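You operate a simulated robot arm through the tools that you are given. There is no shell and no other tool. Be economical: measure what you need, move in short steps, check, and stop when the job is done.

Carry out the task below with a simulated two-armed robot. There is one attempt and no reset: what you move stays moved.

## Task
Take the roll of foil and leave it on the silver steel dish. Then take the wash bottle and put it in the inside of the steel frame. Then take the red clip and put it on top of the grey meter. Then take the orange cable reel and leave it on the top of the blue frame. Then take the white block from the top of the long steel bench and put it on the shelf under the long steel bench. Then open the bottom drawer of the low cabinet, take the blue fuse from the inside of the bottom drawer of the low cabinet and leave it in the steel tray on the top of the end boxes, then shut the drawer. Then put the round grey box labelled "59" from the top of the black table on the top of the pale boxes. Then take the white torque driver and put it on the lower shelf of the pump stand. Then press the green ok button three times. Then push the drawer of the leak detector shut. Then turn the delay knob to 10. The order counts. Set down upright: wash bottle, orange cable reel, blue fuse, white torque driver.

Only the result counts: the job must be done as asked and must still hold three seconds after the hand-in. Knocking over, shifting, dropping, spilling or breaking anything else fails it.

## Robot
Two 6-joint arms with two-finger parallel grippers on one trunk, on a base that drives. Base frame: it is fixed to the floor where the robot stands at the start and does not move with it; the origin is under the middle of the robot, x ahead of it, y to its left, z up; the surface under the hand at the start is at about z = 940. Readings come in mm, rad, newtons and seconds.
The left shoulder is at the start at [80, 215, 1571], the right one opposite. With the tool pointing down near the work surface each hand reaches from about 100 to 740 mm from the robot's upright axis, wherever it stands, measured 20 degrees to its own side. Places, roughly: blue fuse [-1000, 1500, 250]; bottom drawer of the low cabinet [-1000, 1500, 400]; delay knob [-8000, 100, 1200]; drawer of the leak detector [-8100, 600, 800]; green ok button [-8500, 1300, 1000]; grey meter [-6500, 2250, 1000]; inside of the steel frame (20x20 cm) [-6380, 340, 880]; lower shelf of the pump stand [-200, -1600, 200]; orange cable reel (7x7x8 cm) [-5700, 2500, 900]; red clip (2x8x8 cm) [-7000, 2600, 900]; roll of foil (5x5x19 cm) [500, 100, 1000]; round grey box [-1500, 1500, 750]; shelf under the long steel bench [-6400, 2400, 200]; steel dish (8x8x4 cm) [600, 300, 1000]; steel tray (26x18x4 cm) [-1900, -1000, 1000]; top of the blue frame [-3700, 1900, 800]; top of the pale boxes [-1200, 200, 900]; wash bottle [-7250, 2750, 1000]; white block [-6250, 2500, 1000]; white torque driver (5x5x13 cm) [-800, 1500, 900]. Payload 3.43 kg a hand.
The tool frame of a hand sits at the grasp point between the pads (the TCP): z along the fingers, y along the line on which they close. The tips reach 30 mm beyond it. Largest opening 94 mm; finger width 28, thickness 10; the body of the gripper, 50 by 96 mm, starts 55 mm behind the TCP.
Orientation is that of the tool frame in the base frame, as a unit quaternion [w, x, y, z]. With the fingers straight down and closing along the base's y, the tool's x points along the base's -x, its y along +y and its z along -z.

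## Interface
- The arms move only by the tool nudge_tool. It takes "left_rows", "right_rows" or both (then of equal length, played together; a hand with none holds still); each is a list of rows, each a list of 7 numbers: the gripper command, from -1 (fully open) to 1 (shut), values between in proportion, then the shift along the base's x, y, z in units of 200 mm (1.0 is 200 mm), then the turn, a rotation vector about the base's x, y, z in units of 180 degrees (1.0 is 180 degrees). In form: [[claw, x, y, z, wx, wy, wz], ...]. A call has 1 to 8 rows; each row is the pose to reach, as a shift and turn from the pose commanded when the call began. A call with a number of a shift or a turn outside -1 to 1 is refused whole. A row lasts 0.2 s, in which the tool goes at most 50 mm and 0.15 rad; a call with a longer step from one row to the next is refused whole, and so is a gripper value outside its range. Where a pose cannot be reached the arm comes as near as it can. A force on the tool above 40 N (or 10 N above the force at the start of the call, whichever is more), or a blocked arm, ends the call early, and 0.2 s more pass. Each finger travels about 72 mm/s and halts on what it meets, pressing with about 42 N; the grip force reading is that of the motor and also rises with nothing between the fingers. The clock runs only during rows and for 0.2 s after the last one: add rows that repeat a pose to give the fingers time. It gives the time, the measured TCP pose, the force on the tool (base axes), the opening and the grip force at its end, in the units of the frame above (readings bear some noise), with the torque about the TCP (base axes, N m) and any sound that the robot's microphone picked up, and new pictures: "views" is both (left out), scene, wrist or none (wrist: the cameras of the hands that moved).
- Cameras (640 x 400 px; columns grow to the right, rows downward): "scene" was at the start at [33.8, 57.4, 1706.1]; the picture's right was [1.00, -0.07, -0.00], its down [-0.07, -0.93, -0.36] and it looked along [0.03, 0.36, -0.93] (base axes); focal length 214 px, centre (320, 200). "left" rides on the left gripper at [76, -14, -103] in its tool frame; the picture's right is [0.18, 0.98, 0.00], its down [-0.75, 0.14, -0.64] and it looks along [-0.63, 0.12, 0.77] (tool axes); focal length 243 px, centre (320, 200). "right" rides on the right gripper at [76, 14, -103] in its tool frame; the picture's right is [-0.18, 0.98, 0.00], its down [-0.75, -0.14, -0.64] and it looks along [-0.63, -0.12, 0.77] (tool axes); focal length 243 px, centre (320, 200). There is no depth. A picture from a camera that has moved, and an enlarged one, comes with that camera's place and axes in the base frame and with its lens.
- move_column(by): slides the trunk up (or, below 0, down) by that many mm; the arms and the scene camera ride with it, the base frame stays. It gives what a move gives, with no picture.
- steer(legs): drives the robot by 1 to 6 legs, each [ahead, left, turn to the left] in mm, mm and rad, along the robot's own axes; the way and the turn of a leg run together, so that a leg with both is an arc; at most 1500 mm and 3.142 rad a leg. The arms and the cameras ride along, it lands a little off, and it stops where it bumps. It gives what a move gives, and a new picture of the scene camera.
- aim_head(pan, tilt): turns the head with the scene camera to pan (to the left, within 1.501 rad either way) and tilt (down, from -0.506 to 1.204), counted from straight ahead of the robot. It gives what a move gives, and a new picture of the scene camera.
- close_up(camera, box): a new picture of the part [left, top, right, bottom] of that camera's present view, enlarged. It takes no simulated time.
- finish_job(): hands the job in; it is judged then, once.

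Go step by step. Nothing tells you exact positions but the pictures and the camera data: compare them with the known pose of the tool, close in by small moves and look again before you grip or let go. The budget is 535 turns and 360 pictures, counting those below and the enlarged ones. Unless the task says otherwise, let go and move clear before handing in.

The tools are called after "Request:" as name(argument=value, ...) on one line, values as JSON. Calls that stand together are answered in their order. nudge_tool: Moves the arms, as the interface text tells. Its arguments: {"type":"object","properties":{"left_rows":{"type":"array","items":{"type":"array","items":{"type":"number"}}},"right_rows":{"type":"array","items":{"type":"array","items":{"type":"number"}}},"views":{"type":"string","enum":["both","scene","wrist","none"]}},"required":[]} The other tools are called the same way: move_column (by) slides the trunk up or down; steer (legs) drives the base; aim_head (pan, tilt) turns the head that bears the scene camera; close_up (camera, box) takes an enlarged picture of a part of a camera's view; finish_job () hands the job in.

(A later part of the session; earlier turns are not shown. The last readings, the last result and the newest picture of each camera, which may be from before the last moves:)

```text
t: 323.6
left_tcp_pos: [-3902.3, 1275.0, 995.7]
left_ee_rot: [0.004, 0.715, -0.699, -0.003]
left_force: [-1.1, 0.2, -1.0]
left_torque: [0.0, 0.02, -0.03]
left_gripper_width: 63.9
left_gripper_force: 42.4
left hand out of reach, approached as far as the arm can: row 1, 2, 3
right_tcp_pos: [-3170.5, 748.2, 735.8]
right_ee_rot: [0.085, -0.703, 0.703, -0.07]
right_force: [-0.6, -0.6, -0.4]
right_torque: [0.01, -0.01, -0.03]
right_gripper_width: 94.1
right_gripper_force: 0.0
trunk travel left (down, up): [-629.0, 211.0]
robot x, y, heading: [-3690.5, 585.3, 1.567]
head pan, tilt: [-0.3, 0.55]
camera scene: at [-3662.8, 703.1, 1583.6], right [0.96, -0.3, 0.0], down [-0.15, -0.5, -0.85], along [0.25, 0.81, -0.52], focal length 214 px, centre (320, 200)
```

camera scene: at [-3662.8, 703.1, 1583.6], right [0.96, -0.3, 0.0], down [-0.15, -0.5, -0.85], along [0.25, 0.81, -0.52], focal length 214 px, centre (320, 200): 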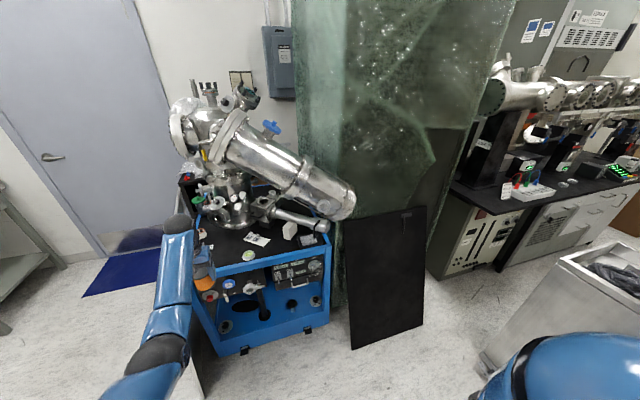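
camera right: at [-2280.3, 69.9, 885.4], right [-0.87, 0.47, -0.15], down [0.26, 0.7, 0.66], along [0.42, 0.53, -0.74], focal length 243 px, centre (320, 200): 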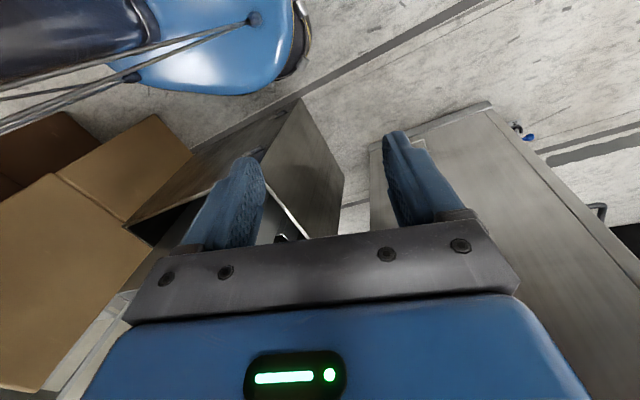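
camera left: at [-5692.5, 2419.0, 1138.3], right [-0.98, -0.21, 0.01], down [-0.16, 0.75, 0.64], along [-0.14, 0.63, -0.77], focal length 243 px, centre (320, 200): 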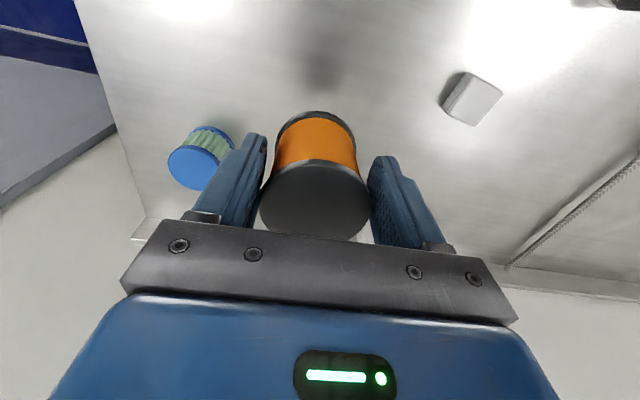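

Drive forward 308 mm so the reel is over the free spot.

Request:
steer(legs=[[308, -12, 0]])

Request:
aim_head(pan=0.1, tilt=0.8)

Request:
nudge_tool(left_rows=[[1, 0, 0, -0.05, 0, 0, 0]], views="wrist")

```text
t: 325.7
left_tcp_pos: [-3891.2, 1574.6, 997.5]
left_ee_rot: [0.003, 0.715, -0.699, -0.003]
left_force: [1.2, 0.0, -1.9]
left_torque: [0.0, 0.02, -0.03]
left_gripper_width: 64.1
left_gripper_force: 41.9
right_tcp_pos: [-3159.6, 1049.1, 736.5]
right_ee_rot: [0.085, -0.702, 0.703, -0.069]
right_force: [0.5, -0.6, 0.0]
right_torque: [-0.01, 0.01, -0.02]
right_gripper_width: 94.2
right_gripper_force: 0.0
trunk travel left (down, up): [-629.0, 211.0]
robot x, y, heading: [-3681.2, 888.0, 1.573]
head pan, tilt: [-0.3, 0.55]
camera scene: at [-3651.2, 1002.3, 1583.8], right [0.96, -0.29, 0.0], down [-0.15, -0.5, -0.85], along [0.25, 0.82, -0.52], focal length 214 px, centre (320, 200)
```

scene: 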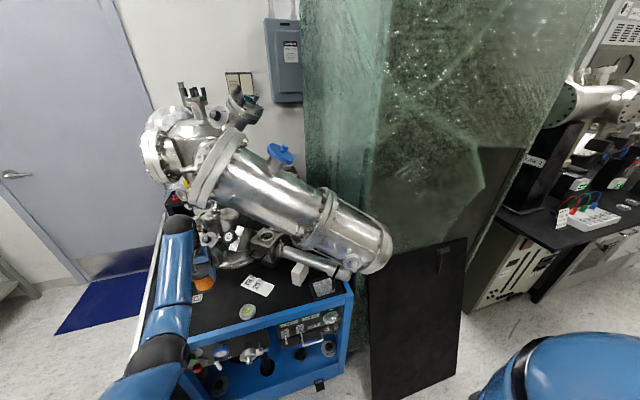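

```text
t: 326.6
left_tcp_pos: [-3891.4, 1575.8, 995.0]
left_ee_rot: [0.004, 0.715, -0.699, -0.002]
left_force: [0.0, -0.7, -1.9]
left_torque: [-0.03, 0.02, -0.01]
left_gripper_width: 64.2
left_gripper_force: 42.0
right_tcp_pos: [-3159.6, 1050.1, 736.7]
right_ee_rot: [-0.084, 0.703, -0.703, 0.07]
right_force: [-0.5, -0.1, 0.6]
right_torque: [-0.01, 0.0, -0.02]
right_gripper_width: 93.9
right_gripper_force: 0.1
trunk travel left (down, up): [-629.0, 211.0]
robot x, y, heading: [-3680.0, 887.0, 1.57]
head pan, tilt: [0.099, 0.799]
camera scene: at [-3685.8, 999.6, 1562.2], right [0.99, 0.1, 0.0], down [0.07, -0.71, -0.7], along [-0.07, 0.69, -0.72], focal length 214 px, centre (320, 200)
```

scene: 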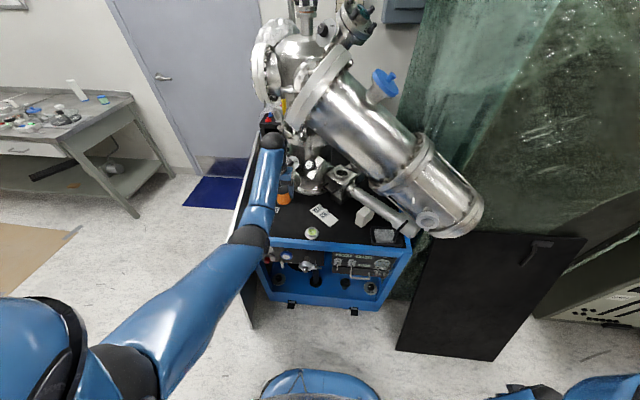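

```text
t: 326.9
left_tcp_pos: [-3890.0, 1575.4, 985.5]
left_ee_rot: [0.004, 0.715, -0.699, -0.003]
left_force: [-0.1, -0.2, -1.1]
left_torque: [-0.02, -0.02, 0.03]
left_gripper_width: 63.6
left_gripper_force: 41.4
right_tcp_pos: [-3160.4, 1049.0, 737.1]
right_ee_rot: [0.085, -0.703, 0.703, -0.07]
right_force: [0.8, -0.1, -0.3]
right_torque: [-0.02, -0.01, 0.04]
right_gripper_width: 94.0
right_gripper_force: 0.1
trunk travel left (down, up): [-629.0, 211.0]
robot x, y, heading: [-3676.0, 887.7, 1.57]
head pan, tilt: [0.099, 0.799]
camera left: at [-3874.3, 1498.8, 1088.6], right [-0.98, -0.21, 0.01], down [-0.15, 0.75, 0.64], along [-0.14, 0.63, -0.77], focal length 243 px, centre (320, 200)
```

left: 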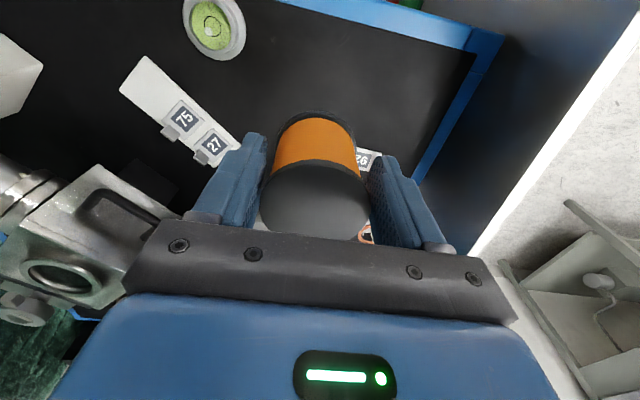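

Spot is clear. Lower toward z≈860.

Request:
nudge_tool(left_rows=[[1, 0, 0, -0.2, 0, 0, 0], [1, 0, 0, -0.4, 0, 0, 0], [1, 0, 0, -0.52, 0, 0, 0], [1, 0, 0, -0.58, 0, 0, 0], [1, 0, 0, -0.62, 0, 0, 0]], views="wrist")

```text
t: 328.1
left_tcp_pos: [-3892.0, 1574.1, 860.7]
left_ee_rot: [0.002, 0.715, -0.699, -0.002]
left_force: [0.3, -0.3, -1.7]
left_torque: [-0.05, 0.0, -0.01]
left_gripper_width: 64.0
left_gripper_force: 42.1
right_tcp_pos: [-3159.4, 1050.3, 736.5]
right_ee_rot: [0.084, -0.702, 0.703, -0.07]
right_force: [-0.1, -0.2, -0.6]
right_torque: [-0.03, 0.02, 0.01]
right_gripper_width: 93.9
right_gripper_force: 0.2
trunk travel left (down, up): [-629.0, 211.0]
robot x, y, heading: [-3675.4, 886.6, 1.571]
head pan, tilt: [0.099, 0.799]
camera left: at [-3875.2, 1499.1, 965.1], right [-0.98, -0.21, 0.01], down [-0.15, 0.75, 0.64], along [-0.14, 0.63, -0.77], focal length 243 px, centre (320, 200)
```

left: 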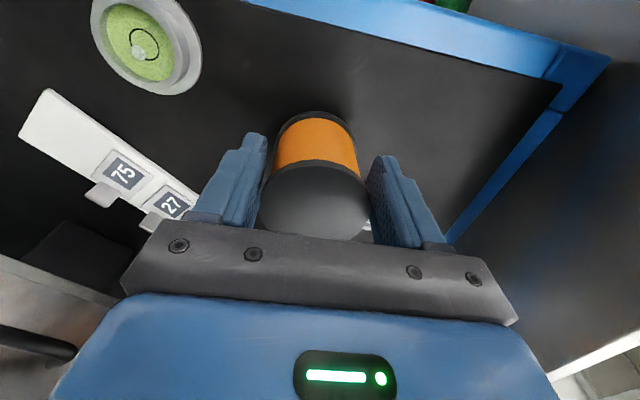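

Request:
nudge_tool(left_rows=[[1, 0, 0, -0.03, 0, 0, 0], [1, 0, 0, -0.06, 0, 0, 0], [1, 0, 0, -0.09, 0, 0, 0], [1, 0, 0, -0.12, 0, 0, 0], [1, 0, 0, -0.15, 0, 0, 0]], views="none")

```text
t: 329.4
left_tcp_pos: [-3889.8, 1573.6, 838.6]
left_ee_rot: [0.0, 0.716, -0.698, -0.007]
left_force: [-1.7, 2.8, 34.3]
left_torque: [0.44, 0.0, -0.13]
left_gripper_width: 64.2
left_gripper_force: 42.2
right_tcp_pos: [-3159.9, 1046.8, 736.8]
right_ee_rot: [0.087, -0.703, 0.703, -0.068]
right_force: [0.3, 0.1, 0.5]
right_torque: [-0.01, -0.03, 0.04]
right_gripper_width: 93.9
right_gripper_force: 0.2
trunk travel left (down, up): [-629.0, 211.0]
robot x, y, heading: [-3676.0, 885.2, 1.576]
head pan, tilt: [0.099, 0.799]
```

Contact. Relieve and release, then rise.

Request:
nudge_tool(left_rows=[[1, 0, 0, 0.03, 0, 0, 0], [1, 0, 0, 0.03, 0, 0, 0], [0.3, 0, 0, 0.03, 0, 0, 0], [-0.3, 0, 0, 0.03, 0, 0, 0], [-1, 0, 0, 0.03, 0, 0, 0], [-1, 0, 0, 0.03, 0, 0, 0], [-1, 0, 0, 0.2, 0, 0, 0], [-1, 0, 0, 0.4, 0, 0, 0]], views="wrist")

```text
t: 331.1
left_tcp_pos: [-3893.8, 1572.6, 911.3]
left_ee_rot: [0.003, 0.715, -0.699, -0.003]
left_force: [1.2, 0.1, 0.9]
left_torque: [0.03, 0.02, -0.02]
left_gripper_width: 94.0
left_gripper_force: 0.1
right_tcp_pos: [-3160.5, 1049.7, 736.2]
right_ee_rot: [0.086, -0.702, 0.703, -0.07]
right_force: [0.0, 0.5, -0.7]
right_torque: [0.0, 0.0, -0.02]
right_gripper_width: 93.9
right_gripper_force: 0.0
trunk travel left (down, up): [-629.0, 211.0]
robot x, y, heading: [-3679.4, 886.9, 1.57]
head pan, tilt: [0.099, 0.799]
camera left: at [-3877.5, 1497.4, 1014.9], right [-0.98, -0.21, 0.01], down [-0.15, 0.75, 0.64], along [-0.14, 0.63, -0.77], focal length 243 px, centre (320, 200)
```

left: 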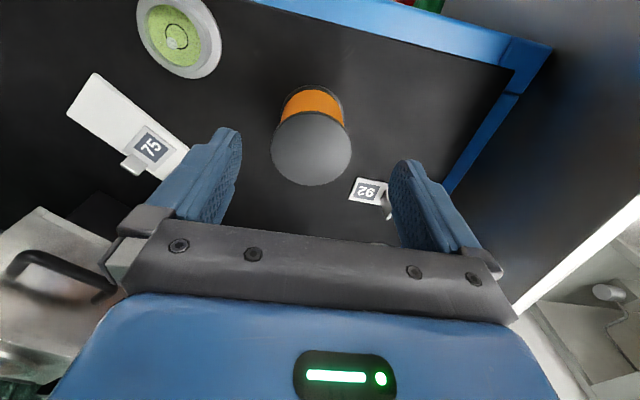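

Reel stands on the blue frame. Raise, back off, and head to the white block on the bench.

Request:
move_column(by=205)

Request:
steer(legs=[[-290, 0, 0], [0, 1300, 0], [760, 0, 0], [0, 1070, 0]])

```text
t: 333.4
left_tcp_pos: [-3894.3, 1574.5, 1117.3]
left_ee_rot: [0.003, 0.716, -0.698, -0.004]
left_force: [-0.3, -0.2, -0.1]
left_torque: [0.0, -0.03, 0.01]
left_gripper_width: 93.9
left_gripper_force: 0.1
right_tcp_pos: [-3160.0, 1050.3, 941.3]
right_ee_rot: [-0.086, 0.703, -0.703, 0.07]
right_force: [-0.4, -0.4, 0.1]
right_torque: [-0.02, 0.0, -0.01]
right_gripper_width: 93.8
right_gripper_force: 0.1
trunk travel left (down, up): [-834.0, 6.0]
robot x, y, heading: [-3678.9, 885.7, 1.569]
head pan, tilt: [0.099, 0.799]
```

```text
t: 350.3
left_tcp_pos: [-6205.7, 2106.7, 1116.2]
left_ee_rot: [-0.004, -0.702, 0.712, 0.004]
left_force: [0.1, -0.4, -0.1]
left_torque: [0.01, 0.01, 0.01]
left_gripper_width: 94.1
left_gripper_force: 0.1
right_tcp_pos: [-5492.9, 1553.2, 940.2]
right_ee_rot: [0.084, -0.689, 0.717, -0.072]
right_force: [0.5, 0.3, -0.2]
right_torque: [0.0, -0.01, 0.01]
right_gripper_width: 93.9
right_gripper_force: 0.2
trunk travel left (down, up): [-834.0, 6.0]
robot x, y, heading: [-6017.3, 1412.2, 1.526]
head pan, tilt: [0.099, 0.799]
camera scene: at [-6020.0, 1523.3, 1767.3], right [1.0, 0.06, 0.0], down [0.04, -0.72, -0.7], along [-0.04, 0.7, -0.72], focal length 214 px, centre (320, 200)
```

scene: 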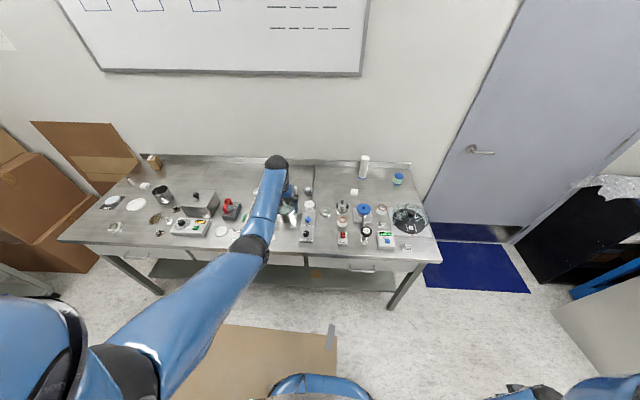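

Straighten heading and drive forward to put the hand above the block.

Request:
steer(legs=[[0, 0, 0.045], [335, 0, 0]])

Request:
nudge_tool(left_rows=[[-1, 0, 0, 0, 0, 0, 0]], views="wrist")

```text
t: 352.9
left_tcp_pos: [-6235.3, 2434.9, 1120.3]
left_ee_rot: [0.002, 0.715, -0.699, -0.003]
left_force: [0.3, -1.2, 0.3]
left_torque: [0.0, 0.02, 0.0]
left_gripper_width: 94.3
left_gripper_force: 0.0
right_tcp_pos: [-5501.0, 1909.6, 941.8]
right_ee_rot: [0.087, -0.702, 0.703, -0.069]
right_force: [-0.1, -0.4, 0.0]
right_torque: [0.01, -0.01, 0.03]
right_gripper_width: 94.1
right_gripper_force: 0.1
trunk travel left (down, up): [-834.0, 6.0]
robot x, y, heading: [-6018.7, 1748.4, 1.568]
head pan, tilt: [0.099, 0.799]
camera scene: at [-6027.4, 1857.3, 1767.6], right [0.99, 0.1, 0.0], down [0.07, -0.71, -0.7], along [-0.07, 0.7, -0.71], focal length 214 px, centre (320, 200)
```

scene: 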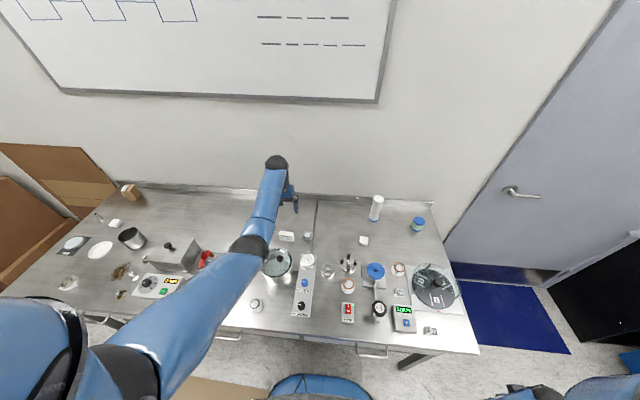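

```text
t: 353.3
left_tcp_pos: [-6235.5, 2437.9, 1116.8]
left_ee_rot: [0.004, 0.716, -0.698, -0.004]
left_force: [0.1, -0.4, -0.1]
left_torque: [0.0, 0.04, 0.0]
left_gripper_width: 93.8
left_gripper_force: 0.1
right_tcp_pos: [-5501.9, 1912.9, 941.8]
right_ee_rot: [0.085, -0.701, 0.704, -0.07]
right_force: [0.3, -0.1, 0.8]
right_torque: [0.02, -0.01, 0.01]
right_gripper_width: 93.7
right_gripper_force: 0.0
trunk travel left (down, up): [-834.0, 6.0]
robot x, y, heading: [-6017.6, 1750.0, 1.57]
head pan, tilt: [0.099, 0.799]
camera left: at [-6218.3, 2362.2, 1219.1], right [-0.98, -0.21, 0.01], down [-0.15, 0.75, 0.64], along [-0.14, 0.63, -0.77], focal length 243 px, centre (320, 200)
```

left: 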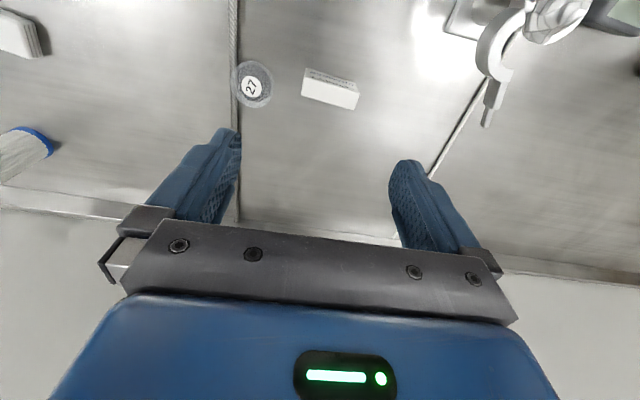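

Block centre ≈(-6253, 2451), 70 mm long along x. Lower the trunk 125, align, and descend with the tool vertical.

Request:
move_column(by=-110)

Request:
nudge_tool(left_rows=[[-0.85, -0.085, 0.065, 0, 0, 0, 0], [-0.85, -0.085, 0.065, 0, 0, 0, 0]], views="both")

```text
t: 354.7
left_tcp_pos: [-6234.9, 2436.5, 1008.3]
left_ee_rot: [0.003, 0.715, -0.699, -0.003]
left_force: [-1.0, 0.5, 0.3]
left_torque: [0.0, 0.01, 0.02]
left_gripper_width: 93.9
left_gripper_force: 0.1
right_tcp_pos: [-5501.7, 1912.4, 831.2]
right_ee_rot: [0.086, -0.702, 0.704, -0.069]
right_force: [0.0, 0.4, -0.3]
right_torque: [-0.03, -0.02, 0.03]
right_gripper_width: 93.8
right_gripper_force: 0.1
trunk travel left (down, up): [-724.0, 116.0]
robot x, y, heading: [-6018.8, 1748.0, 1.568]
head pan, tilt: [0.099, 0.799]
```

```text
t: 355.3
left_tcp_pos: [-6252.1, 2450.3, 1005.9]
left_ee_rot: [0.003, 0.714, -0.7, -0.003]
left_force: [-0.2, 0.0, 0.0]
left_torque: [0.0, -0.02, 0.0]
left_gripper_width: 86.8
left_gripper_force: 0.0
right_tcp_pos: [-5501.4, 1912.5, 831.7]
right_ee_rot: [0.085, -0.702, 0.704, -0.07]
right_force: [0.0, 0.6, -0.2]
right_torque: [0.0, -0.04, 0.0]
right_gripper_width: 94.1
right_gripper_force: 0.0
trunk travel left (down, up): [-724.0, 116.0]
robot x, y, heading: [-6020.0, 1747.7, 1.577]
head pan, tilt: [0.099, 0.799]
camera scene: at [-6027.3, 1861.5, 1657.3], right [0.99, 0.1, 0.0], down [0.07, -0.71, -0.7], along [-0.07, 0.69, -0.72], focal length 214 px, centre (320, 200)
camera left: at [-6235.7, 2374.1, 1109.0], right [-0.98, -0.21, 0.01], down [-0.15, 0.75, 0.64], along [-0.14, 0.63, -0.77], focal length 243 px, centre (320, 200)
```

scene: 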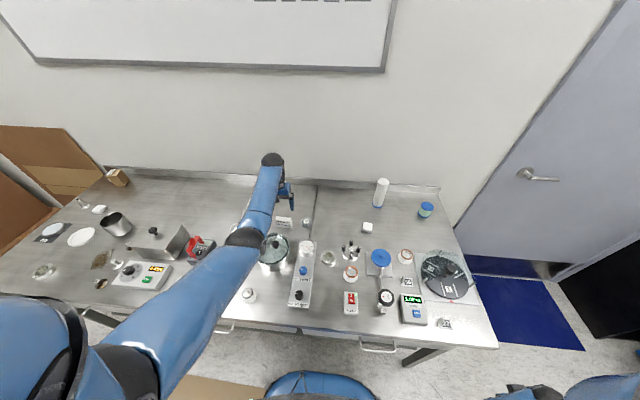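
left: 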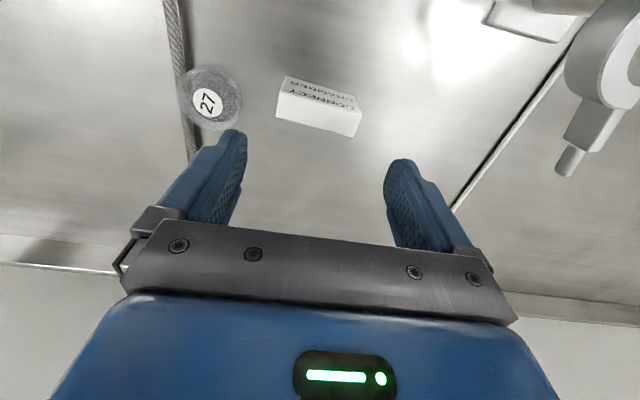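

Request:
nudge_tool(left_rows=[[-0.85, 0, 0, -0.2, 0, 0, 0], [-0.85, 0, 0, -0.38, 0, 0, 0], [-0.85, 0, 0, -0.48, 0, 0, 0], [-0.85, 0, 0, -0.48, 0, 0, 0]], views="wrist")

```text
t: 356.3
left_tcp_pos: [-6252.1, 2450.7, 911.0]
left_ee_rot: [0.003, 0.715, -0.699, -0.002]
left_force: [0.3, 0.7, -0.5]
left_torque: [0.01, 0.01, 0.05]
left_gripper_width: 87.1
left_gripper_force: 0.0
right_tcp_pos: [-5499.7, 1912.5, 832.3]
right_ee_rot: [0.085, -0.702, 0.704, -0.07]
right_force: [0.0, -0.4, 0.0]
right_torque: [-0.02, 0.01, 0.04]
right_gripper_width: 93.8
right_gripper_force: 0.1
trunk travel left (down, up): [-724.0, 116.0]
robot x, y, heading: [-6021.6, 1749.8, 1.573]
head pan, tilt: [0.099, 0.799]
camera left: at [-6236.2, 2374.5, 1014.6], right [-0.98, -0.21, 0.01], down [-0.15, 0.75, 0.64], along [-0.14, 0.63, -0.77], focal length 243 px, centre (320, 200)
```

left: 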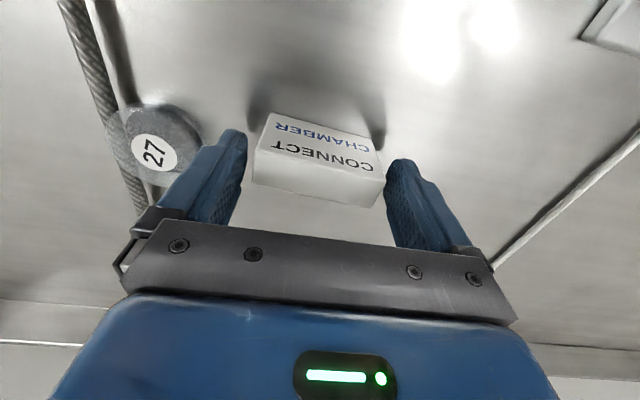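

Request:
nudge_tool(left_rows=[[-0.85, 0, 0, -0.025, 0, 0, 0], [0, 0, 0, -0.025, 0, 0, 0], [1, 0, 0, -0.025, 0, 0, 0], [1, 0, 0, -0.025, 0, 0, 0], [1, 0, 0, 0.2, 0, 0, 0], [1, 0, 0, 0.4, 0, 0, 0]], views="wrist")

Request:
move_column(by=110)

```text
t: 357.7
left_tcp_pos: [-6253.1, 2448.5, 992.3]
left_ee_rot: [0.004, 0.716, -0.699, -0.002]
left_force: [0.7, 0.7, -0.5]
left_torque: [0.05, 0.04, 0.02]
left_gripper_width: 71.1
left_gripper_force: 42.3
right_tcp_pos: [-5501.2, 1911.8, 831.9]
right_ee_rot: [0.086, -0.702, 0.704, -0.069]
right_force: [0.5, -0.3, 0.1]
right_torque: [0.02, 0.03, -0.02]
right_gripper_width: 94.2
right_gripper_force: 0.1
trunk travel left (down, up): [-724.0, 116.0]
robot x, y, heading: [-6016.8, 1749.1, 1.573]
head pan, tilt: [0.099, 0.799]
camera left: at [-6237.0, 2372.0, 1095.1], right [-0.98, -0.21, 0.01], down [-0.15, 0.75, 0.64], along [-0.14, 0.63, -0.77], focal length 243 px, centre (320, 200)
```

left: 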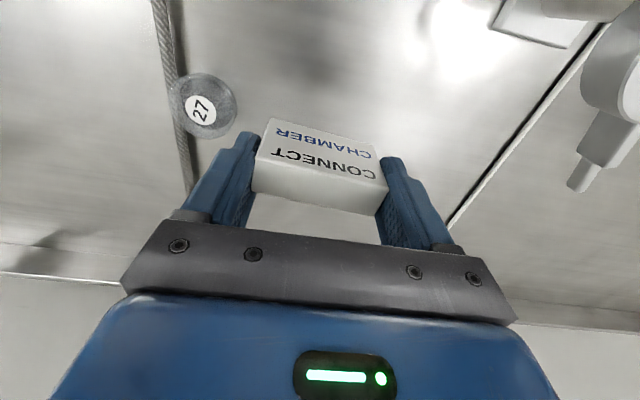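

```text
t: 359.1
left_tcp_pos: [-6253.8, 2449.6, 1102.4]
left_ee_rot: [0.002, 0.715, -0.699, -0.003]
left_force: [0.8, -0.1, -0.1]
left_torque: [0.0, 0.03, 0.0]
left_gripper_width: 70.7
left_gripper_force: 41.7
right_tcp_pos: [-5501.1, 1911.0, 941.0]
right_ee_rot: [0.085, -0.701, 0.704, -0.07]
right_force: [0.8, -0.1, 0.0]
right_torque: [0.04, 0.01, 0.02]
right_gripper_width: 93.8
right_gripper_force: 0.1
trunk travel left (down, up): [-834.0, 6.0]
robot x, y, heading: [-6019.6, 1748.8, 1.574]
head pan, tilt: [0.099, 0.799]
```

Block held. Back off and look at the shelf.

Request:
steer(legs=[[-400, 0, 0]])

Request:
aim_head(pan=0.0, tilt=0.6)

Request:
move_column(by=-450)

Request:
aim_head(pan=0.1, tilt=0.6)

```text
t: 361.6
left_tcp_pos: [-6252.6, 2054.3, 1099.5]
left_ee_rot: [0.004, 0.715, -0.699, -0.002]
left_force: [0.0, -0.2, -0.1]
left_torque: [-0.02, 0.03, -0.01]
left_gripper_width: 71.1
left_gripper_force: 42.1
right_tcp_pos: [-5501.4, 1517.9, 942.1]
right_ee_rot: [0.086, -0.702, 0.704, -0.071]
right_force: [-1.2, 0.0, 0.6]
right_torque: [-0.05, -0.02, 0.0]
right_gripper_width: 93.9
right_gripper_force: 0.2
trunk travel left (down, up): [-834.0, 6.0]
robot x, y, heading: [-6020.5, 1354.0, 1.568]
head pan, tilt: [0.099, 0.799]
camera scene: at [-6027.1, 1468.5, 1766.9], right [0.99, 0.1, 0.0], down [0.07, -0.72, -0.69], along [-0.07, 0.69, -0.72], focal length 214 px, centre (320, 200)
```

scene: 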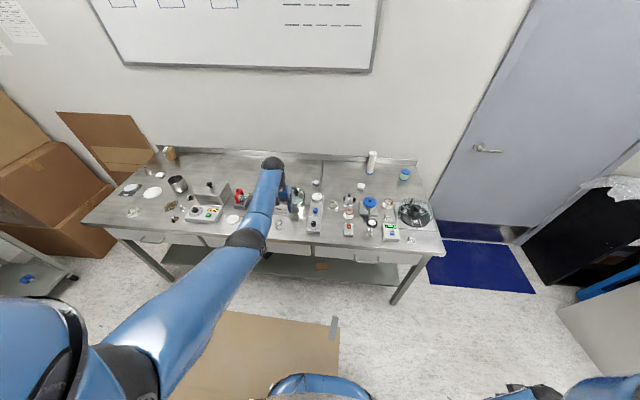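

```text
t: 362.4
left_tcp_pos: [-6253.3, 2051.8, 1101.2]
left_ee_rot: [0.004, 0.715, -0.699, -0.002]
left_force: [0.2, 0.6, 0.1]
left_torque: [0.0, -0.03, 0.0]
left_gripper_width: 71.1
left_gripper_force: 42.2
right_tcp_pos: [-5501.5, 1515.6, 940.7]
right_ee_rot: [0.084, -0.702, 0.704, -0.071]
right_force: [0.2, 0.6, -0.2]
right_torque: [0.02, 0.01, 0.0]
right_gripper_width: 94.1
right_gripper_force: 0.2
trunk travel left (down, up): [-834.0, 6.0]
robot x, y, heading: [-6020.5, 1348.8, 1.571]
head pan, tilt: [0.0, 0.6]
camera scene: at [-6019.2, 1473.6, 1784.0], right [1.0, 0.0, 0.0], down [0.0, -0.57, -0.82], along [0.0, 0.82, -0.57], focal length 214 px, centre (320, 200)
```

scene: 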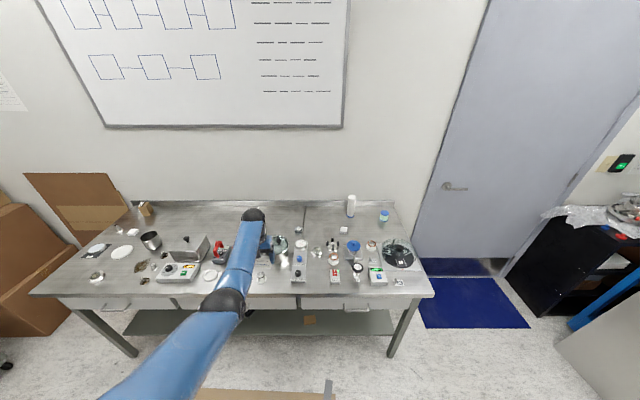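

```text
refused: -450 is not a number from -400 to 400
```

```text
t: 363.0
left_tcp_pos: [-6253.2, 2051.6, 1100.6]
left_ee_rot: [0.002, 0.715, -0.699, -0.003]
left_force: [0.6, 0.6, -0.3]
left_torque: [0.0, -0.02, 0.0]
left_gripper_width: 70.9
left_gripper_force: 42.3
right_tcp_pos: [-5500.7, 1515.6, 941.0]
right_ee_rot: [0.085, -0.702, 0.704, -0.07]
right_force: [-0.1, -0.8, -0.6]
right_torque: [-0.01, 0.01, 0.01]
right_gripper_width: 94.0
right_gripper_force: 0.0
trunk travel left (down, up): [-834.0, 6.0]
robot x, y, heading: [-6016.3, 1351.8, 1.57]
head pan, tilt: [0.099, 0.6]
camera scene: at [-6027.8, 1472.5, 1784.1], right [1.0, 0.1, 0.0], down [0.06, -0.56, -0.82], along [-0.08, 0.82, -0.57], focal length 214 px, centre (320, 200)
```

scene: 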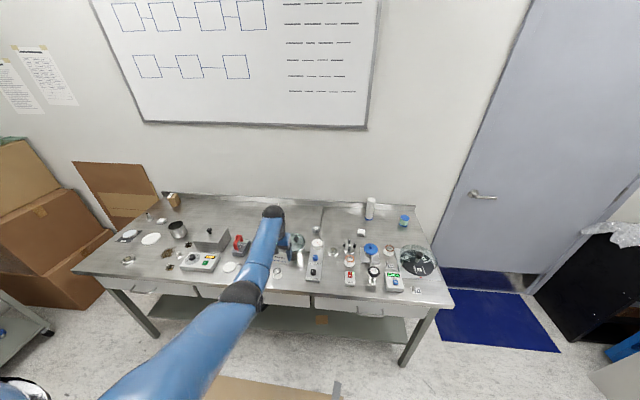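

The hand is still over the bench; move right and further back before lowering the trunk.

Request:
steer(legs=[[0, -210, 0], [-450, 0, 0]])

Request:
move_column(by=-400)

Request:
move_column(by=-250)

Request:
aim_head(pan=0.1, tilt=0.45)

```text
t: 367.0
left_tcp_pos: [-6038.7, 1604.0, 1099.2]
left_ee_rot: [0.004, 0.714, -0.701, -0.002]
left_force: [0.4, 0.7, -0.4]
left_torque: [-0.04, 0.01, 0.01]
left_gripper_width: 71.1
left_gripper_force: 42.0
right_tcp_pos: [-5288.4, 1064.0, 941.6]
right_ee_rot: [0.084, -0.701, 0.705, -0.071]
right_force: [0.2, 0.0, 1.0]
right_torque: [0.01, -0.01, 0.01]
right_gripper_width: 94.0
right_gripper_force: 0.1
trunk travel left (down, up): [-834.0, 6.0]
robot x, y, heading: [-5806.5, 902.2, 1.565]
head pan, tilt: [0.099, 0.6]
camera scene: at [-5815.2, 1026.5, 1783.8], right [1.0, 0.1, 0.0], down [0.05, -0.56, -0.82], along [-0.08, 0.82, -0.57], focal length 214 px, centre (320, 200)
```

scene: 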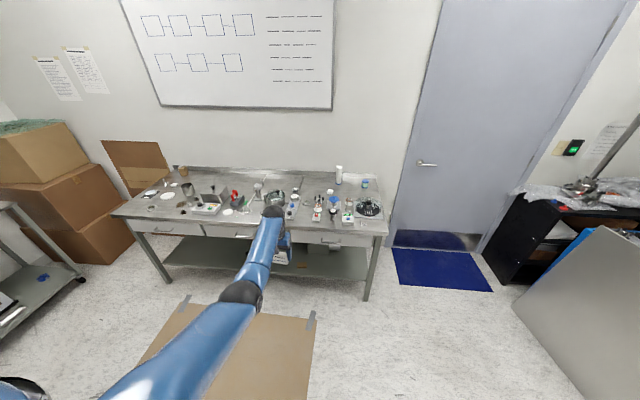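

```text
t: 370.8
left_tcp_pos: [-6038.7, 1603.1, 702.4]
left_ee_rot: [0.003, 0.713, -0.701, -0.003]
left_force: [0.7, -0.5, 0.0]
left_torque: [-0.02, 0.0, -0.03]
left_gripper_width: 71.2
left_gripper_force: 41.5
right_tcp_pos: [-5288.8, 1063.9, 540.6]
right_ee_rot: [0.087, -0.701, 0.705, -0.07]
right_force: [0.4, 0.0, 1.1]
right_torque: [0.01, 0.0, -0.03]
right_gripper_width: 94.0
right_gripper_force: 0.0
trunk travel left (down, up): [-434.0, 406.0]
robot x, y, heading: [-5802.5, 903.2, 1.57]
head pan, tilt: [0.099, 0.6]
```

```text
t: 373.4
left_tcp_pos: [-6038.7, 1603.3, 452.9]
left_ee_rot: [0.003, 0.713, -0.701, -0.003]
left_force: [-0.6, 0.6, 0.0]
left_torque: [-0.01, -0.01, -0.04]
left_gripper_width: 71.1
left_gripper_force: 42.6
right_tcp_pos: [-5289.2, 1063.1, 291.1]
right_ee_rot: [0.086, -0.7, 0.705, -0.07]
right_force: [0.3, 0.0, -0.4]
right_torque: [-0.01, -0.01, 0.0]
right_gripper_width: 94.3
right_gripper_force: 0.0
trunk travel left (down, up): [-184.0, 656.0]
robot x, y, heading: [-5806.1, 901.6, 1.568]
head pan, tilt: [0.099, 0.6]
```

```text
t: 374.1
left_tcp_pos: [-6038.5, 1604.2, 451.6]
left_ee_rot: [0.003, 0.713, -0.701, -0.003]
left_force: [-0.3, 0.6, -0.1]
left_torque: [-0.01, 0.01, 0.0]
left_gripper_width: 71.1
left_gripper_force: 42.3
right_tcp_pos: [-5288.3, 1063.2, 291.5]
right_ee_rot: [0.085, -0.701, 0.705, -0.07]
right_force: [-0.1, 0.2, -0.5]
right_torque: [-0.01, -0.01, 0.01]
right_gripper_width: 93.9
right_gripper_force: 0.1
trunk travel left (down, up): [-184.0, 656.0]
robot x, y, heading: [-5802.6, 898.6, 1.567]
head pan, tilt: [0.099, 0.45]
camera scene: at [-5815.6, 1026.3, 1147.6], right [1.0, 0.1, 0.0], down [0.04, -0.43, -0.9], along [-0.09, 0.9, -0.44], focal length 214 px, centre (320, 200)
```

scene: 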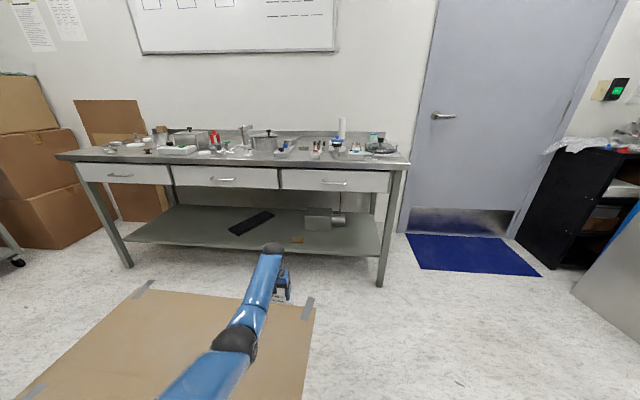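

The shelf is at z≈250 with free space near (-6250, 2155). Lower the trunk 110, then drive so the hand goes in under the bench.

Request:
move_column(by=-110)

Request:
steer(legs=[[430, 0, 0], [0, 212, 0]])

Request:
nudge_tool(left_rows=[[1, 0, 0, 0, 0, 0, 0]], views="wrist")

```text
t: 375.5
left_tcp_pos: [-6039.2, 1602.8, 340.8]
left_ee_rot: [0.003, 0.714, -0.701, -0.003]
left_force: [-0.8, -0.7, 1.1]
left_torque: [-0.01, 0.01, 0.02]
left_gripper_width: 71.0
left_gripper_force: 41.5
right_tcp_pos: [-5287.6, 1063.4, 182.1]
right_ee_rot: [0.087, -0.7, 0.705, -0.071]
right_force: [0.2, 0.0, -0.1]
right_torque: [0.0, 0.01, 0.01]
right_gripper_width: 94.0
right_gripper_force: 0.1
trunk travel left (down, up): [-74.0, 766.0]
robot x, y, heading: [-5804.5, 905.2, 1.566]
head pan, tilt: [0.099, 0.45]
```

```text
t: 379.4
left_tcp_pos: [-6236.1, 2029.1, 341.4]
left_ee_rot: [0.003, 0.708, -0.706, -0.003]
left_force: [0.7, 0.1, -1.3]
left_torque: [0.05, -0.01, 0.0]
left_gripper_width: 70.9
left_gripper_force: 42.2
right_tcp_pos: [-5493.2, 1478.5, 182.1]
right_ee_rot: [0.086, -0.695, 0.71, -0.071]
right_force: [0.1, 0.1, 0.1]
right_torque: [-0.03, 0.01, -0.02]
right_gripper_width: 94.0
right_gripper_force: 0.1
trunk travel left (down, up): [-74.0, 766.0]
robot x, y, heading: [-6016.1, 1325.0, 1.553]
head pan, tilt: [0.099, 0.45]
camera scene: at [-6022.5, 1449.3, 1037.7], right [1.0, 0.08, 0.0], down [0.04, -0.43, -0.9], along [-0.07, 0.9, -0.44], focal length 214 px, centre (320, 200)
```

scene: 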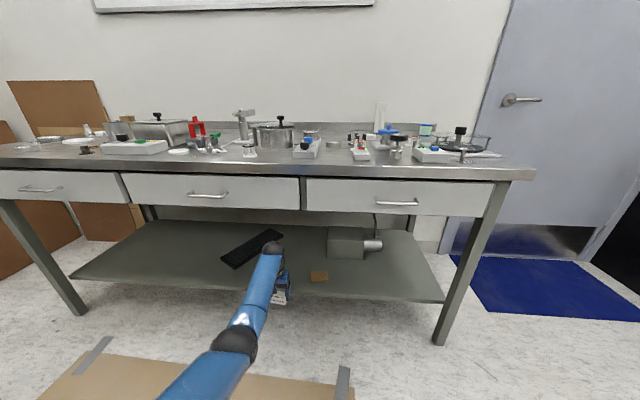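

```text
t: 379.8
left_tcp_pos: [-6236.6, 2029.4, 340.8]
left_ee_rot: [0.003, 0.708, -0.706, -0.003]
left_force: [0.2, 0.7, 0.5]
left_torque: [-0.02, -0.02, 0.0]
left_gripper_width: 70.9
left_gripper_force: 42.2
right_tcp_pos: [-5494.2, 1478.9, 181.1]
right_ee_rot: [0.085, -0.695, 0.71, -0.071]
right_force: [1.1, -0.9, 0.0]
right_torque: [0.04, 0.02, 0.01]
right_gripper_width: 94.0
right_gripper_force: 0.1
trunk travel left (down, up): [-74.0, 766.0]
robot x, y, heading: [-6015.5, 1326.1, 1.549]
head pan, tilt: [0.099, 0.45]
camera left: at [-6221.1, 1953.3, 444.5], right [-0.98, -0.19, 0.01], down [-0.14, 0.75, 0.64], along [-0.13, 0.63, -0.77], focal length 243 px, centre (320, 200)
```

left: 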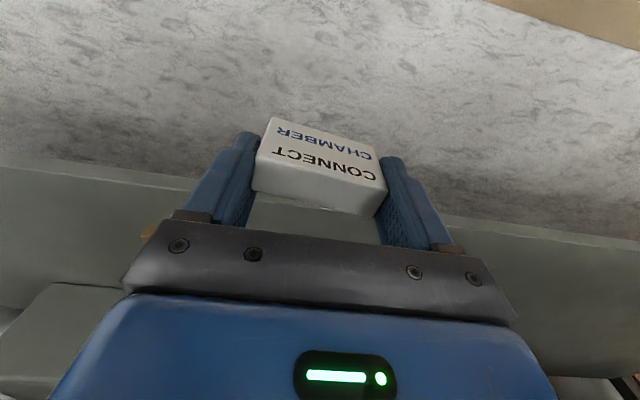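

Drive forward 158 so the block is over the shelf.

Request:
steer(legs=[[158, 0, 0]])

Request:
nudge_tool(left_rows=[[1, 0, 0, -0.08, 0, 0, 0]], views="wrist")

```text
t: 381.1
left_tcp_pos: [-6233.2, 2181.9, 341.2]
left_ee_rot: [0.003, 0.709, -0.706, -0.003]
left_force: [-0.2, 0.3, 0.1]
left_torque: [-0.03, -0.02, -0.04]
left_gripper_width: 70.9
left_gripper_force: 42.0
right_tcp_pos: [-5491.9, 1632.9, 181.5]
right_ee_rot: [0.084, -0.696, 0.71, -0.071]
right_force: [-0.3, 0.4, 0.0]
right_torque: [0.02, -0.01, 0.0]
right_gripper_width: 94.4
right_gripper_force: 0.1
trunk travel left (down, up): [-74.0, 766.0]
robot x, y, heading: [-6009.2, 1479.6, 1.55]
head pan, tilt: [0.099, 0.45]
camera scene: at [-6019.4, 1603.0, 1037.6], right [1.0, 0.08, 0.0], down [0.04, -0.43, -0.9], along [-0.07, 0.9, -0.44], focal length 214 px, centre (320, 200)
```

scene: 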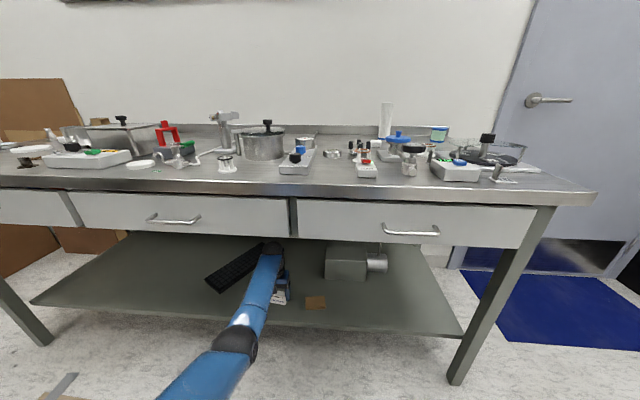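

```text
t: 381.6
left_tcp_pos: [-6234.8, 2182.8, 325.5]
left_ee_rot: [0.004, 0.708, -0.706, -0.003]
left_force: [-0.1, 0.4, 0.3]
left_torque: [-0.03, -0.01, -0.01]
left_gripper_width: 70.7
left_gripper_force: 41.9
right_tcp_pos: [-5493.1, 1631.7, 182.3]
right_ee_rot: [0.086, -0.695, 0.71, -0.071]
right_force: [-0.1, -0.1, 0.6]
right_torque: [0.0, 0.02, 0.02]
right_gripper_width: 93.9
right_gripper_force: 0.1
trunk travel left (down, up): [-74.0, 766.0]
robot x, y, heading: [-6010.3, 1475.9, 1.552]
head pan, tilt: [0.099, 0.45]
camera left: at [-6219.4, 2106.8, 427.4], right [-0.98, -0.19, 0.01], down [-0.14, 0.75, 0.64], along [-0.13, 0.63, -0.77], focal length 243 px, centre (320, 200)
```

left: 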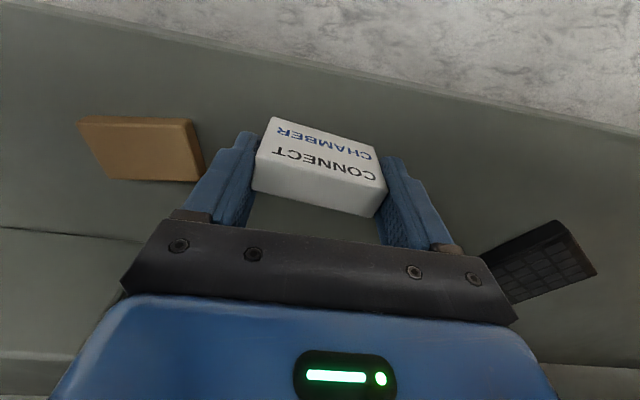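

Shift 25 mm away from the wood piece and lower to contact.

Request:
nudge_tool(left_rows=[[1, -0.12, 0, 0, 0, 0, 0], [1, -0.12, 0, -0.08, 0, 0, 0], [1, -0.12, 0, -0.13, 0, 0, 0], [1, -0.12, 0, -0.17, 0, 0, 0], [1, -0.12, 0, -0.21, 0, 0, 0], [1, -0.12, 0, -0.25, 0, 0, 0], [1, -0.12, 0, -0.29, 0, 0, 0], [1, -0.12, 0, -0.33, 0, 0, 0]], views="none")

```text
t: 383.4
left_tcp_pos: [-6258.1, 2186.4, 268.8]
left_ee_rot: [-0.002, 0.708, -0.706, -0.009]
left_force: [1.0, -4.8, 38.6]
left_torque: [-0.13, -0.41, -0.04]
left_gripper_width: 71.0
left_gripper_force: 42.0
right_tcp_pos: [-5491.2, 1631.5, 182.3]
right_ee_rot: [0.086, -0.696, 0.71, -0.068]
right_force: [-0.2, 1.2, -0.1]
right_torque: [0.02, -0.04, 0.02]
right_gripper_width: 93.9
right_gripper_force: 0.1
trunk travel left (down, up): [-74.0, 766.0]
robot x, y, heading: [-6009.0, 1481.2, 1.553]
head pan, tilt: [0.099, 0.45]
```

Request:
nudge_tool(left_rows=[[1, 0, 0, 0.03, 0, 0, 0], [1, 0, 0, 0.03, 0, 0, 0], [0.2, 0, 0, 0.03, 0, 0, 0], [-0.4, 0, 0, 0.03, 0, 0, 0], [-0.9, 0, 0, 0.03, 0, 0, 0], [-0.9, 0, 0, 0.03, 0, 0, 0], [-0.9, 0, 0, 0.25, 0, 0, 0], [-0.9, 0, 0, 0.4, 0, 0, 0]], views="wrist")

```text
t: 385.1
left_tcp_pos: [-6259.8, 2183.7, 341.1]
left_ee_rot: [0.003, 0.709, -0.705, -0.004]
left_force: [-0.1, -0.5, 0.3]
left_torque: [0.01, -0.01, -0.02]
left_gripper_width: 89.3
left_gripper_force: 0.1
right_tcp_pos: [-5492.8, 1632.5, 180.5]
right_ee_rot: [0.085, -0.696, 0.71, -0.07]
right_force: [-0.9, -0.1, -0.5]
right_torque: [0.0, 0.0, 0.01]
right_gripper_width: 93.9
right_gripper_force: 0.0
trunk travel left (down, up): [-74.0, 766.0]
robot x, y, heading: [-6009.4, 1478.0, 1.554]
head pan, tilt: [0.099, 0.45]
camera left: at [-6245.2, 2106.7, 444.9], right [-0.98, -0.19, 0.01], down [-0.14, 0.75, 0.64], along [-0.13, 0.63, -0.77], focal length 243 px, centre (320, 200)
```

left: 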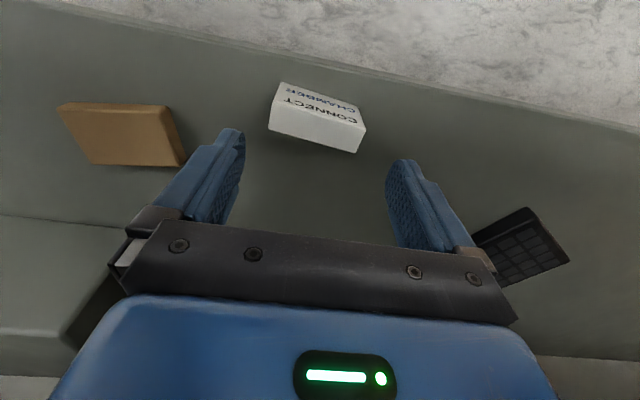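

White block is on the shelf. Back out, raise the trunk, and tuck the arms for the long drive.

Request:
steer(legs=[[-150, 0, 0.016], [0, -230, 0], [-650, 0, 0]])

Request:
move_column(by=400)

Request:
move_column(by=220)

```text
t: 391.1
left_tcp_pos: [-6034.7, 1377.9, 340.9]
left_ee_rot: [0.003, 0.711, -0.703, -0.003]
left_force: [0.6, 0.5, 0.2]
left_torque: [-0.01, 0.01, 0.03]
left_gripper_width: 89.4
left_gripper_force: 0.0
right_tcp_pos: [-5262.4, 830.9, 181.2]
right_ee_rot: [0.085, -0.698, 0.708, -0.07]
right_force: [-0.3, -0.4, -0.2]
right_torque: [-0.03, -0.02, -0.03]
right_gripper_width: 93.9
right_gripper_force: 0.1
trunk travel left (down, up): [-74.0, 766.0]
robot x, y, heading: [-5782.1, 670.8, 1.557]
head pan, tilt: [0.099, 0.45]
camera scene: at [-5790.3, 798.1, 1037.7], right [1.0, 0.09, 0.0], down [0.04, -0.43, -0.9], along [-0.08, 0.9, -0.44], focal length 214 px, centre (320, 200)
```

scene: 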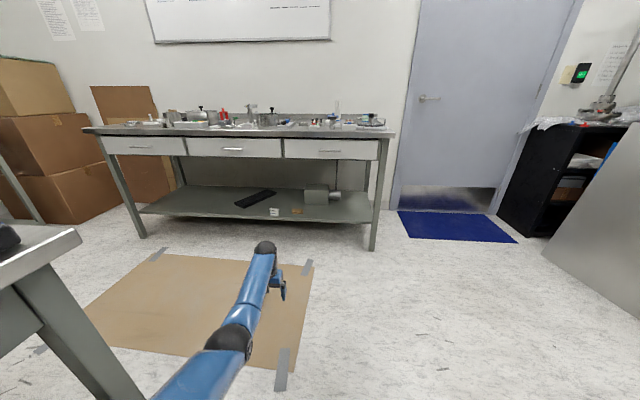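

```text
t: 395.0
left_tcp_pos: [-6034.7, 1377.9, 740.3]
left_ee_rot: [0.003, 0.711, -0.703, -0.003]
left_force: [0.6, 0.2, -0.5]
left_torque: [0.01, -0.02, 0.01]
left_gripper_width: 89.3
left_gripper_force: 0.1
right_tcp_pos: [-5262.5, 831.0, 581.7]
right_ee_rot: [0.085, -0.698, 0.707, -0.07]
right_force: [-1.2, 0.2, 0.9]
right_torque: [-0.01, -0.01, -0.01]
right_gripper_width: 94.0
right_gripper_force: 0.0
trunk travel left (down, up): [-474.0, 366.0]
robot x, y, heading: [-5780.1, 673.1, 1.558]
head pan, tilt: [0.099, 0.45]
```

```text
t: 397.3
left_tcp_pos: [-6035.2, 1378.9, 961.4]
left_ee_rot: [0.003, 0.711, -0.704, -0.002]
left_force: [-0.1, -0.3, -0.2]
left_torque: [-0.02, 0.01, -0.01]
left_gripper_width: 89.2
left_gripper_force: 0.0
right_tcp_pos: [-5263.1, 831.9, 800.4]
right_ee_rot: [0.086, -0.698, 0.708, -0.069]
right_force: [-0.1, 0.6, -0.6]
right_torque: [0.01, -0.01, -0.03]
right_gripper_width: 94.1
right_gripper_force: 0.1
trunk travel left (down, up): [-694.0, 146.0]
robot x, y, heading: [-5783.1, 676.4, 1.556]
head pan, tilt: [0.099, 0.45]
```

Request:
nudge_tool(left_rows=[[-1, 0, -0.05, -0.2, 0, 0, 0], [-1, 0, -0.15, -0.4, 0, 0, 0], [-1, 0, -0.3, -0.55, 0, 0, 0], [-1, 0, -0.45, -0.7, 0, 0, 0], [-1, 0, -0.6, -0.85, 0, 0, 0], [-1, 0, -0.8, -0.95, 0, 0, 0], [-1, 0.02, -1.0, -0.97, 0, 0, 0]], right_rows=[[-1, 0, 0.2, 0, 0, 0, 0], [-1, -0.1, 0.4, 0, 0, 0, 0], [-1, -0.25, 0.55, 0, 0, 0, 0], [-1, -0.4, 0.7, 0, 0, 0, 0], [-1, -0.6, 0.8, 0, 0, 0, 0], [-1, -0.8, 0.88, 0, 0, 0, 0], [-1, -1.0, 0.88, 0, 0, 0, 0]], views="none")

Request:
nudge_tool(left_rows=[[-1, 0, -0.2, 0, 0, 0, 0], [-1, 0, -0.4, 0, 0, 0, 0], [-1, 0, -0.6, 0, 0, 0, 0], [-1, 0, -0.8, 0, 0, 0, 0]], right_rows=[[-1, -0.1, 0, 0, 0, 0, 0], [-1, -0.17, 0, 0, 0, 0, 0], [-1, -0.17, 0, 0, 0, 0, 0], [-1, -0.17, 0, 0, 0, 0, 0]], views="none")

```text
t: 398.9
left_tcp_pos: [-6030.6, 1175.1, 769.0]
left_ee_rot: [0.002, 0.71, -0.704, -0.005]
left_force: [-0.9, 0.2, 0.1]
left_torque: [0.04, -0.02, -0.03]
left_gripper_width: 94.2
left_gripper_force: 0.1
right_tcp_pos: [-5463.2, 1003.5, 803.7]
right_ee_rot: [0.087, -0.698, 0.708, -0.07]
right_force: [-0.8, 0.1, 0.0]
right_torque: [0.01, 0.01, 0.0]
right_gripper_width: 93.9
right_gripper_force: 0.1
trunk travel left (down, up): [-694.0, 146.0]
robot x, y, heading: [-5783.3, 672.1, 1.562]
head pan, tilt: [0.099, 0.45]
```

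```text
t: 399.9
left_tcp_pos: [-6029.6, 1012.1, 767.1]
left_ee_rot: [0.002, 0.711, -0.703, -0.004]
left_force: [0.3, -0.7, 0.1]
left_torque: [0.01, -0.02, 0.04]
left_gripper_width: 93.9
left_gripper_force: 0.1
right_tcp_pos: [-5496.9, 1004.5, 802.2]
right_ee_rot: [0.085, -0.697, 0.708, -0.071]
right_force: [-0.3, 0.1, -0.6]
right_torque: [0.06, -0.01, 0.01]
right_gripper_width: 93.9
right_gripper_force: 0.0
trunk travel left (down, up): [-694.0, 146.0]
robot x, y, heading: [-5782.9, 673.6, 1.564]
head pan, tilt: [0.099, 0.45]
```

Turn to face +x and drive back along the aisle.

Request:
steer(legs=[[0, -350, 0], [0, 0, -1.564], [1000, -300, 0], [1000, -230, 0]])

Request:
aim_head(pan=0.0, tilt=0.6)

```text
t: 415.8
left_tcp_pos: [-3113.2, 372.9, 767.7]
left_ee_rot: [0.0, -0.008, 1.0, 0.004]
left_force: [0.2, -0.2, -0.5]
left_torque: [0.02, 0.02, 0.01]
left_gripper_width: 94.0
left_gripper_force: 0.0
right_tcp_pos: [-3117.4, -159.1, 802.0]
right_ee_rot: [0.011, 0.004, 0.994, -0.111]
right_force: [-0.2, 1.0, -0.2]
right_torque: [0.0, -0.01, 0.0]
right_gripper_width: 93.8
right_gripper_force: 0.1
trunk travel left (down, up): [-694.0, 146.0]
robot x, y, heading: [-3447.7, 124.1, -0.001]
head pan, tilt: [0.099, 0.45]
camera scene: at [-3329.5, 134.7, 1657.8], right [0.09, -1.0, 0.0], down [-0.43, -0.04, -0.9], along [0.9, 0.08, -0.43], focal length 214 px, centre (320, 200)
```

scene: 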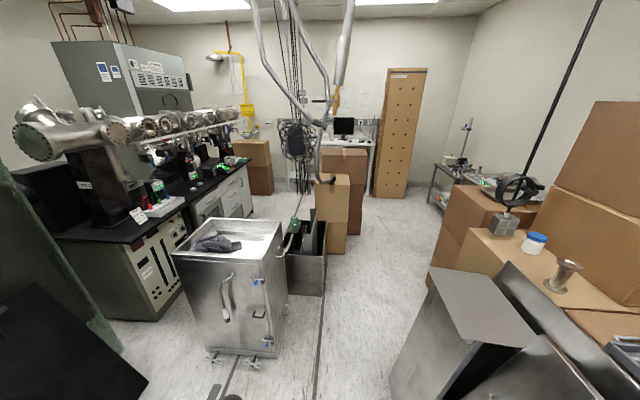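

```text
t: 416.5
left_tcp_pos: [-3112.1, 372.9, 767.5]
left_ee_rot: [0.0, -0.007, 1.0, 0.005]
left_force: [0.2, -0.4, -0.5]
left_torque: [0.01, -0.01, 0.01]
left_gripper_width: 94.2
left_gripper_force: 0.1
right_tcp_pos: [-3116.7, -160.0, 801.0]
right_ee_rot: [0.011, 0.004, 0.994, -0.111]
right_force: [-0.9, 0.2, 0.0]
right_torque: [-0.01, -0.02, -0.03]
right_gripper_width: 93.9
right_gripper_force: 0.1
trunk travel left (down, up): [-694.0, 146.0]
robot x, y, heading: [-3451.4, 125.2, -0.001]
head pan, tilt: [0.0, 0.6]
camera scene: at [-3331.5, 125.4, 1644.2], right [-0.01, -1.0, 0.0], down [-0.56, 0.0, -0.83], along [0.83, 0.0, -0.56], focal length 214 px, centre (320, 200)
```

scene: 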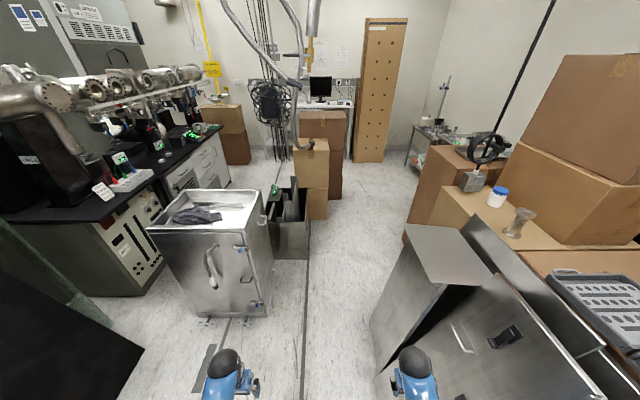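

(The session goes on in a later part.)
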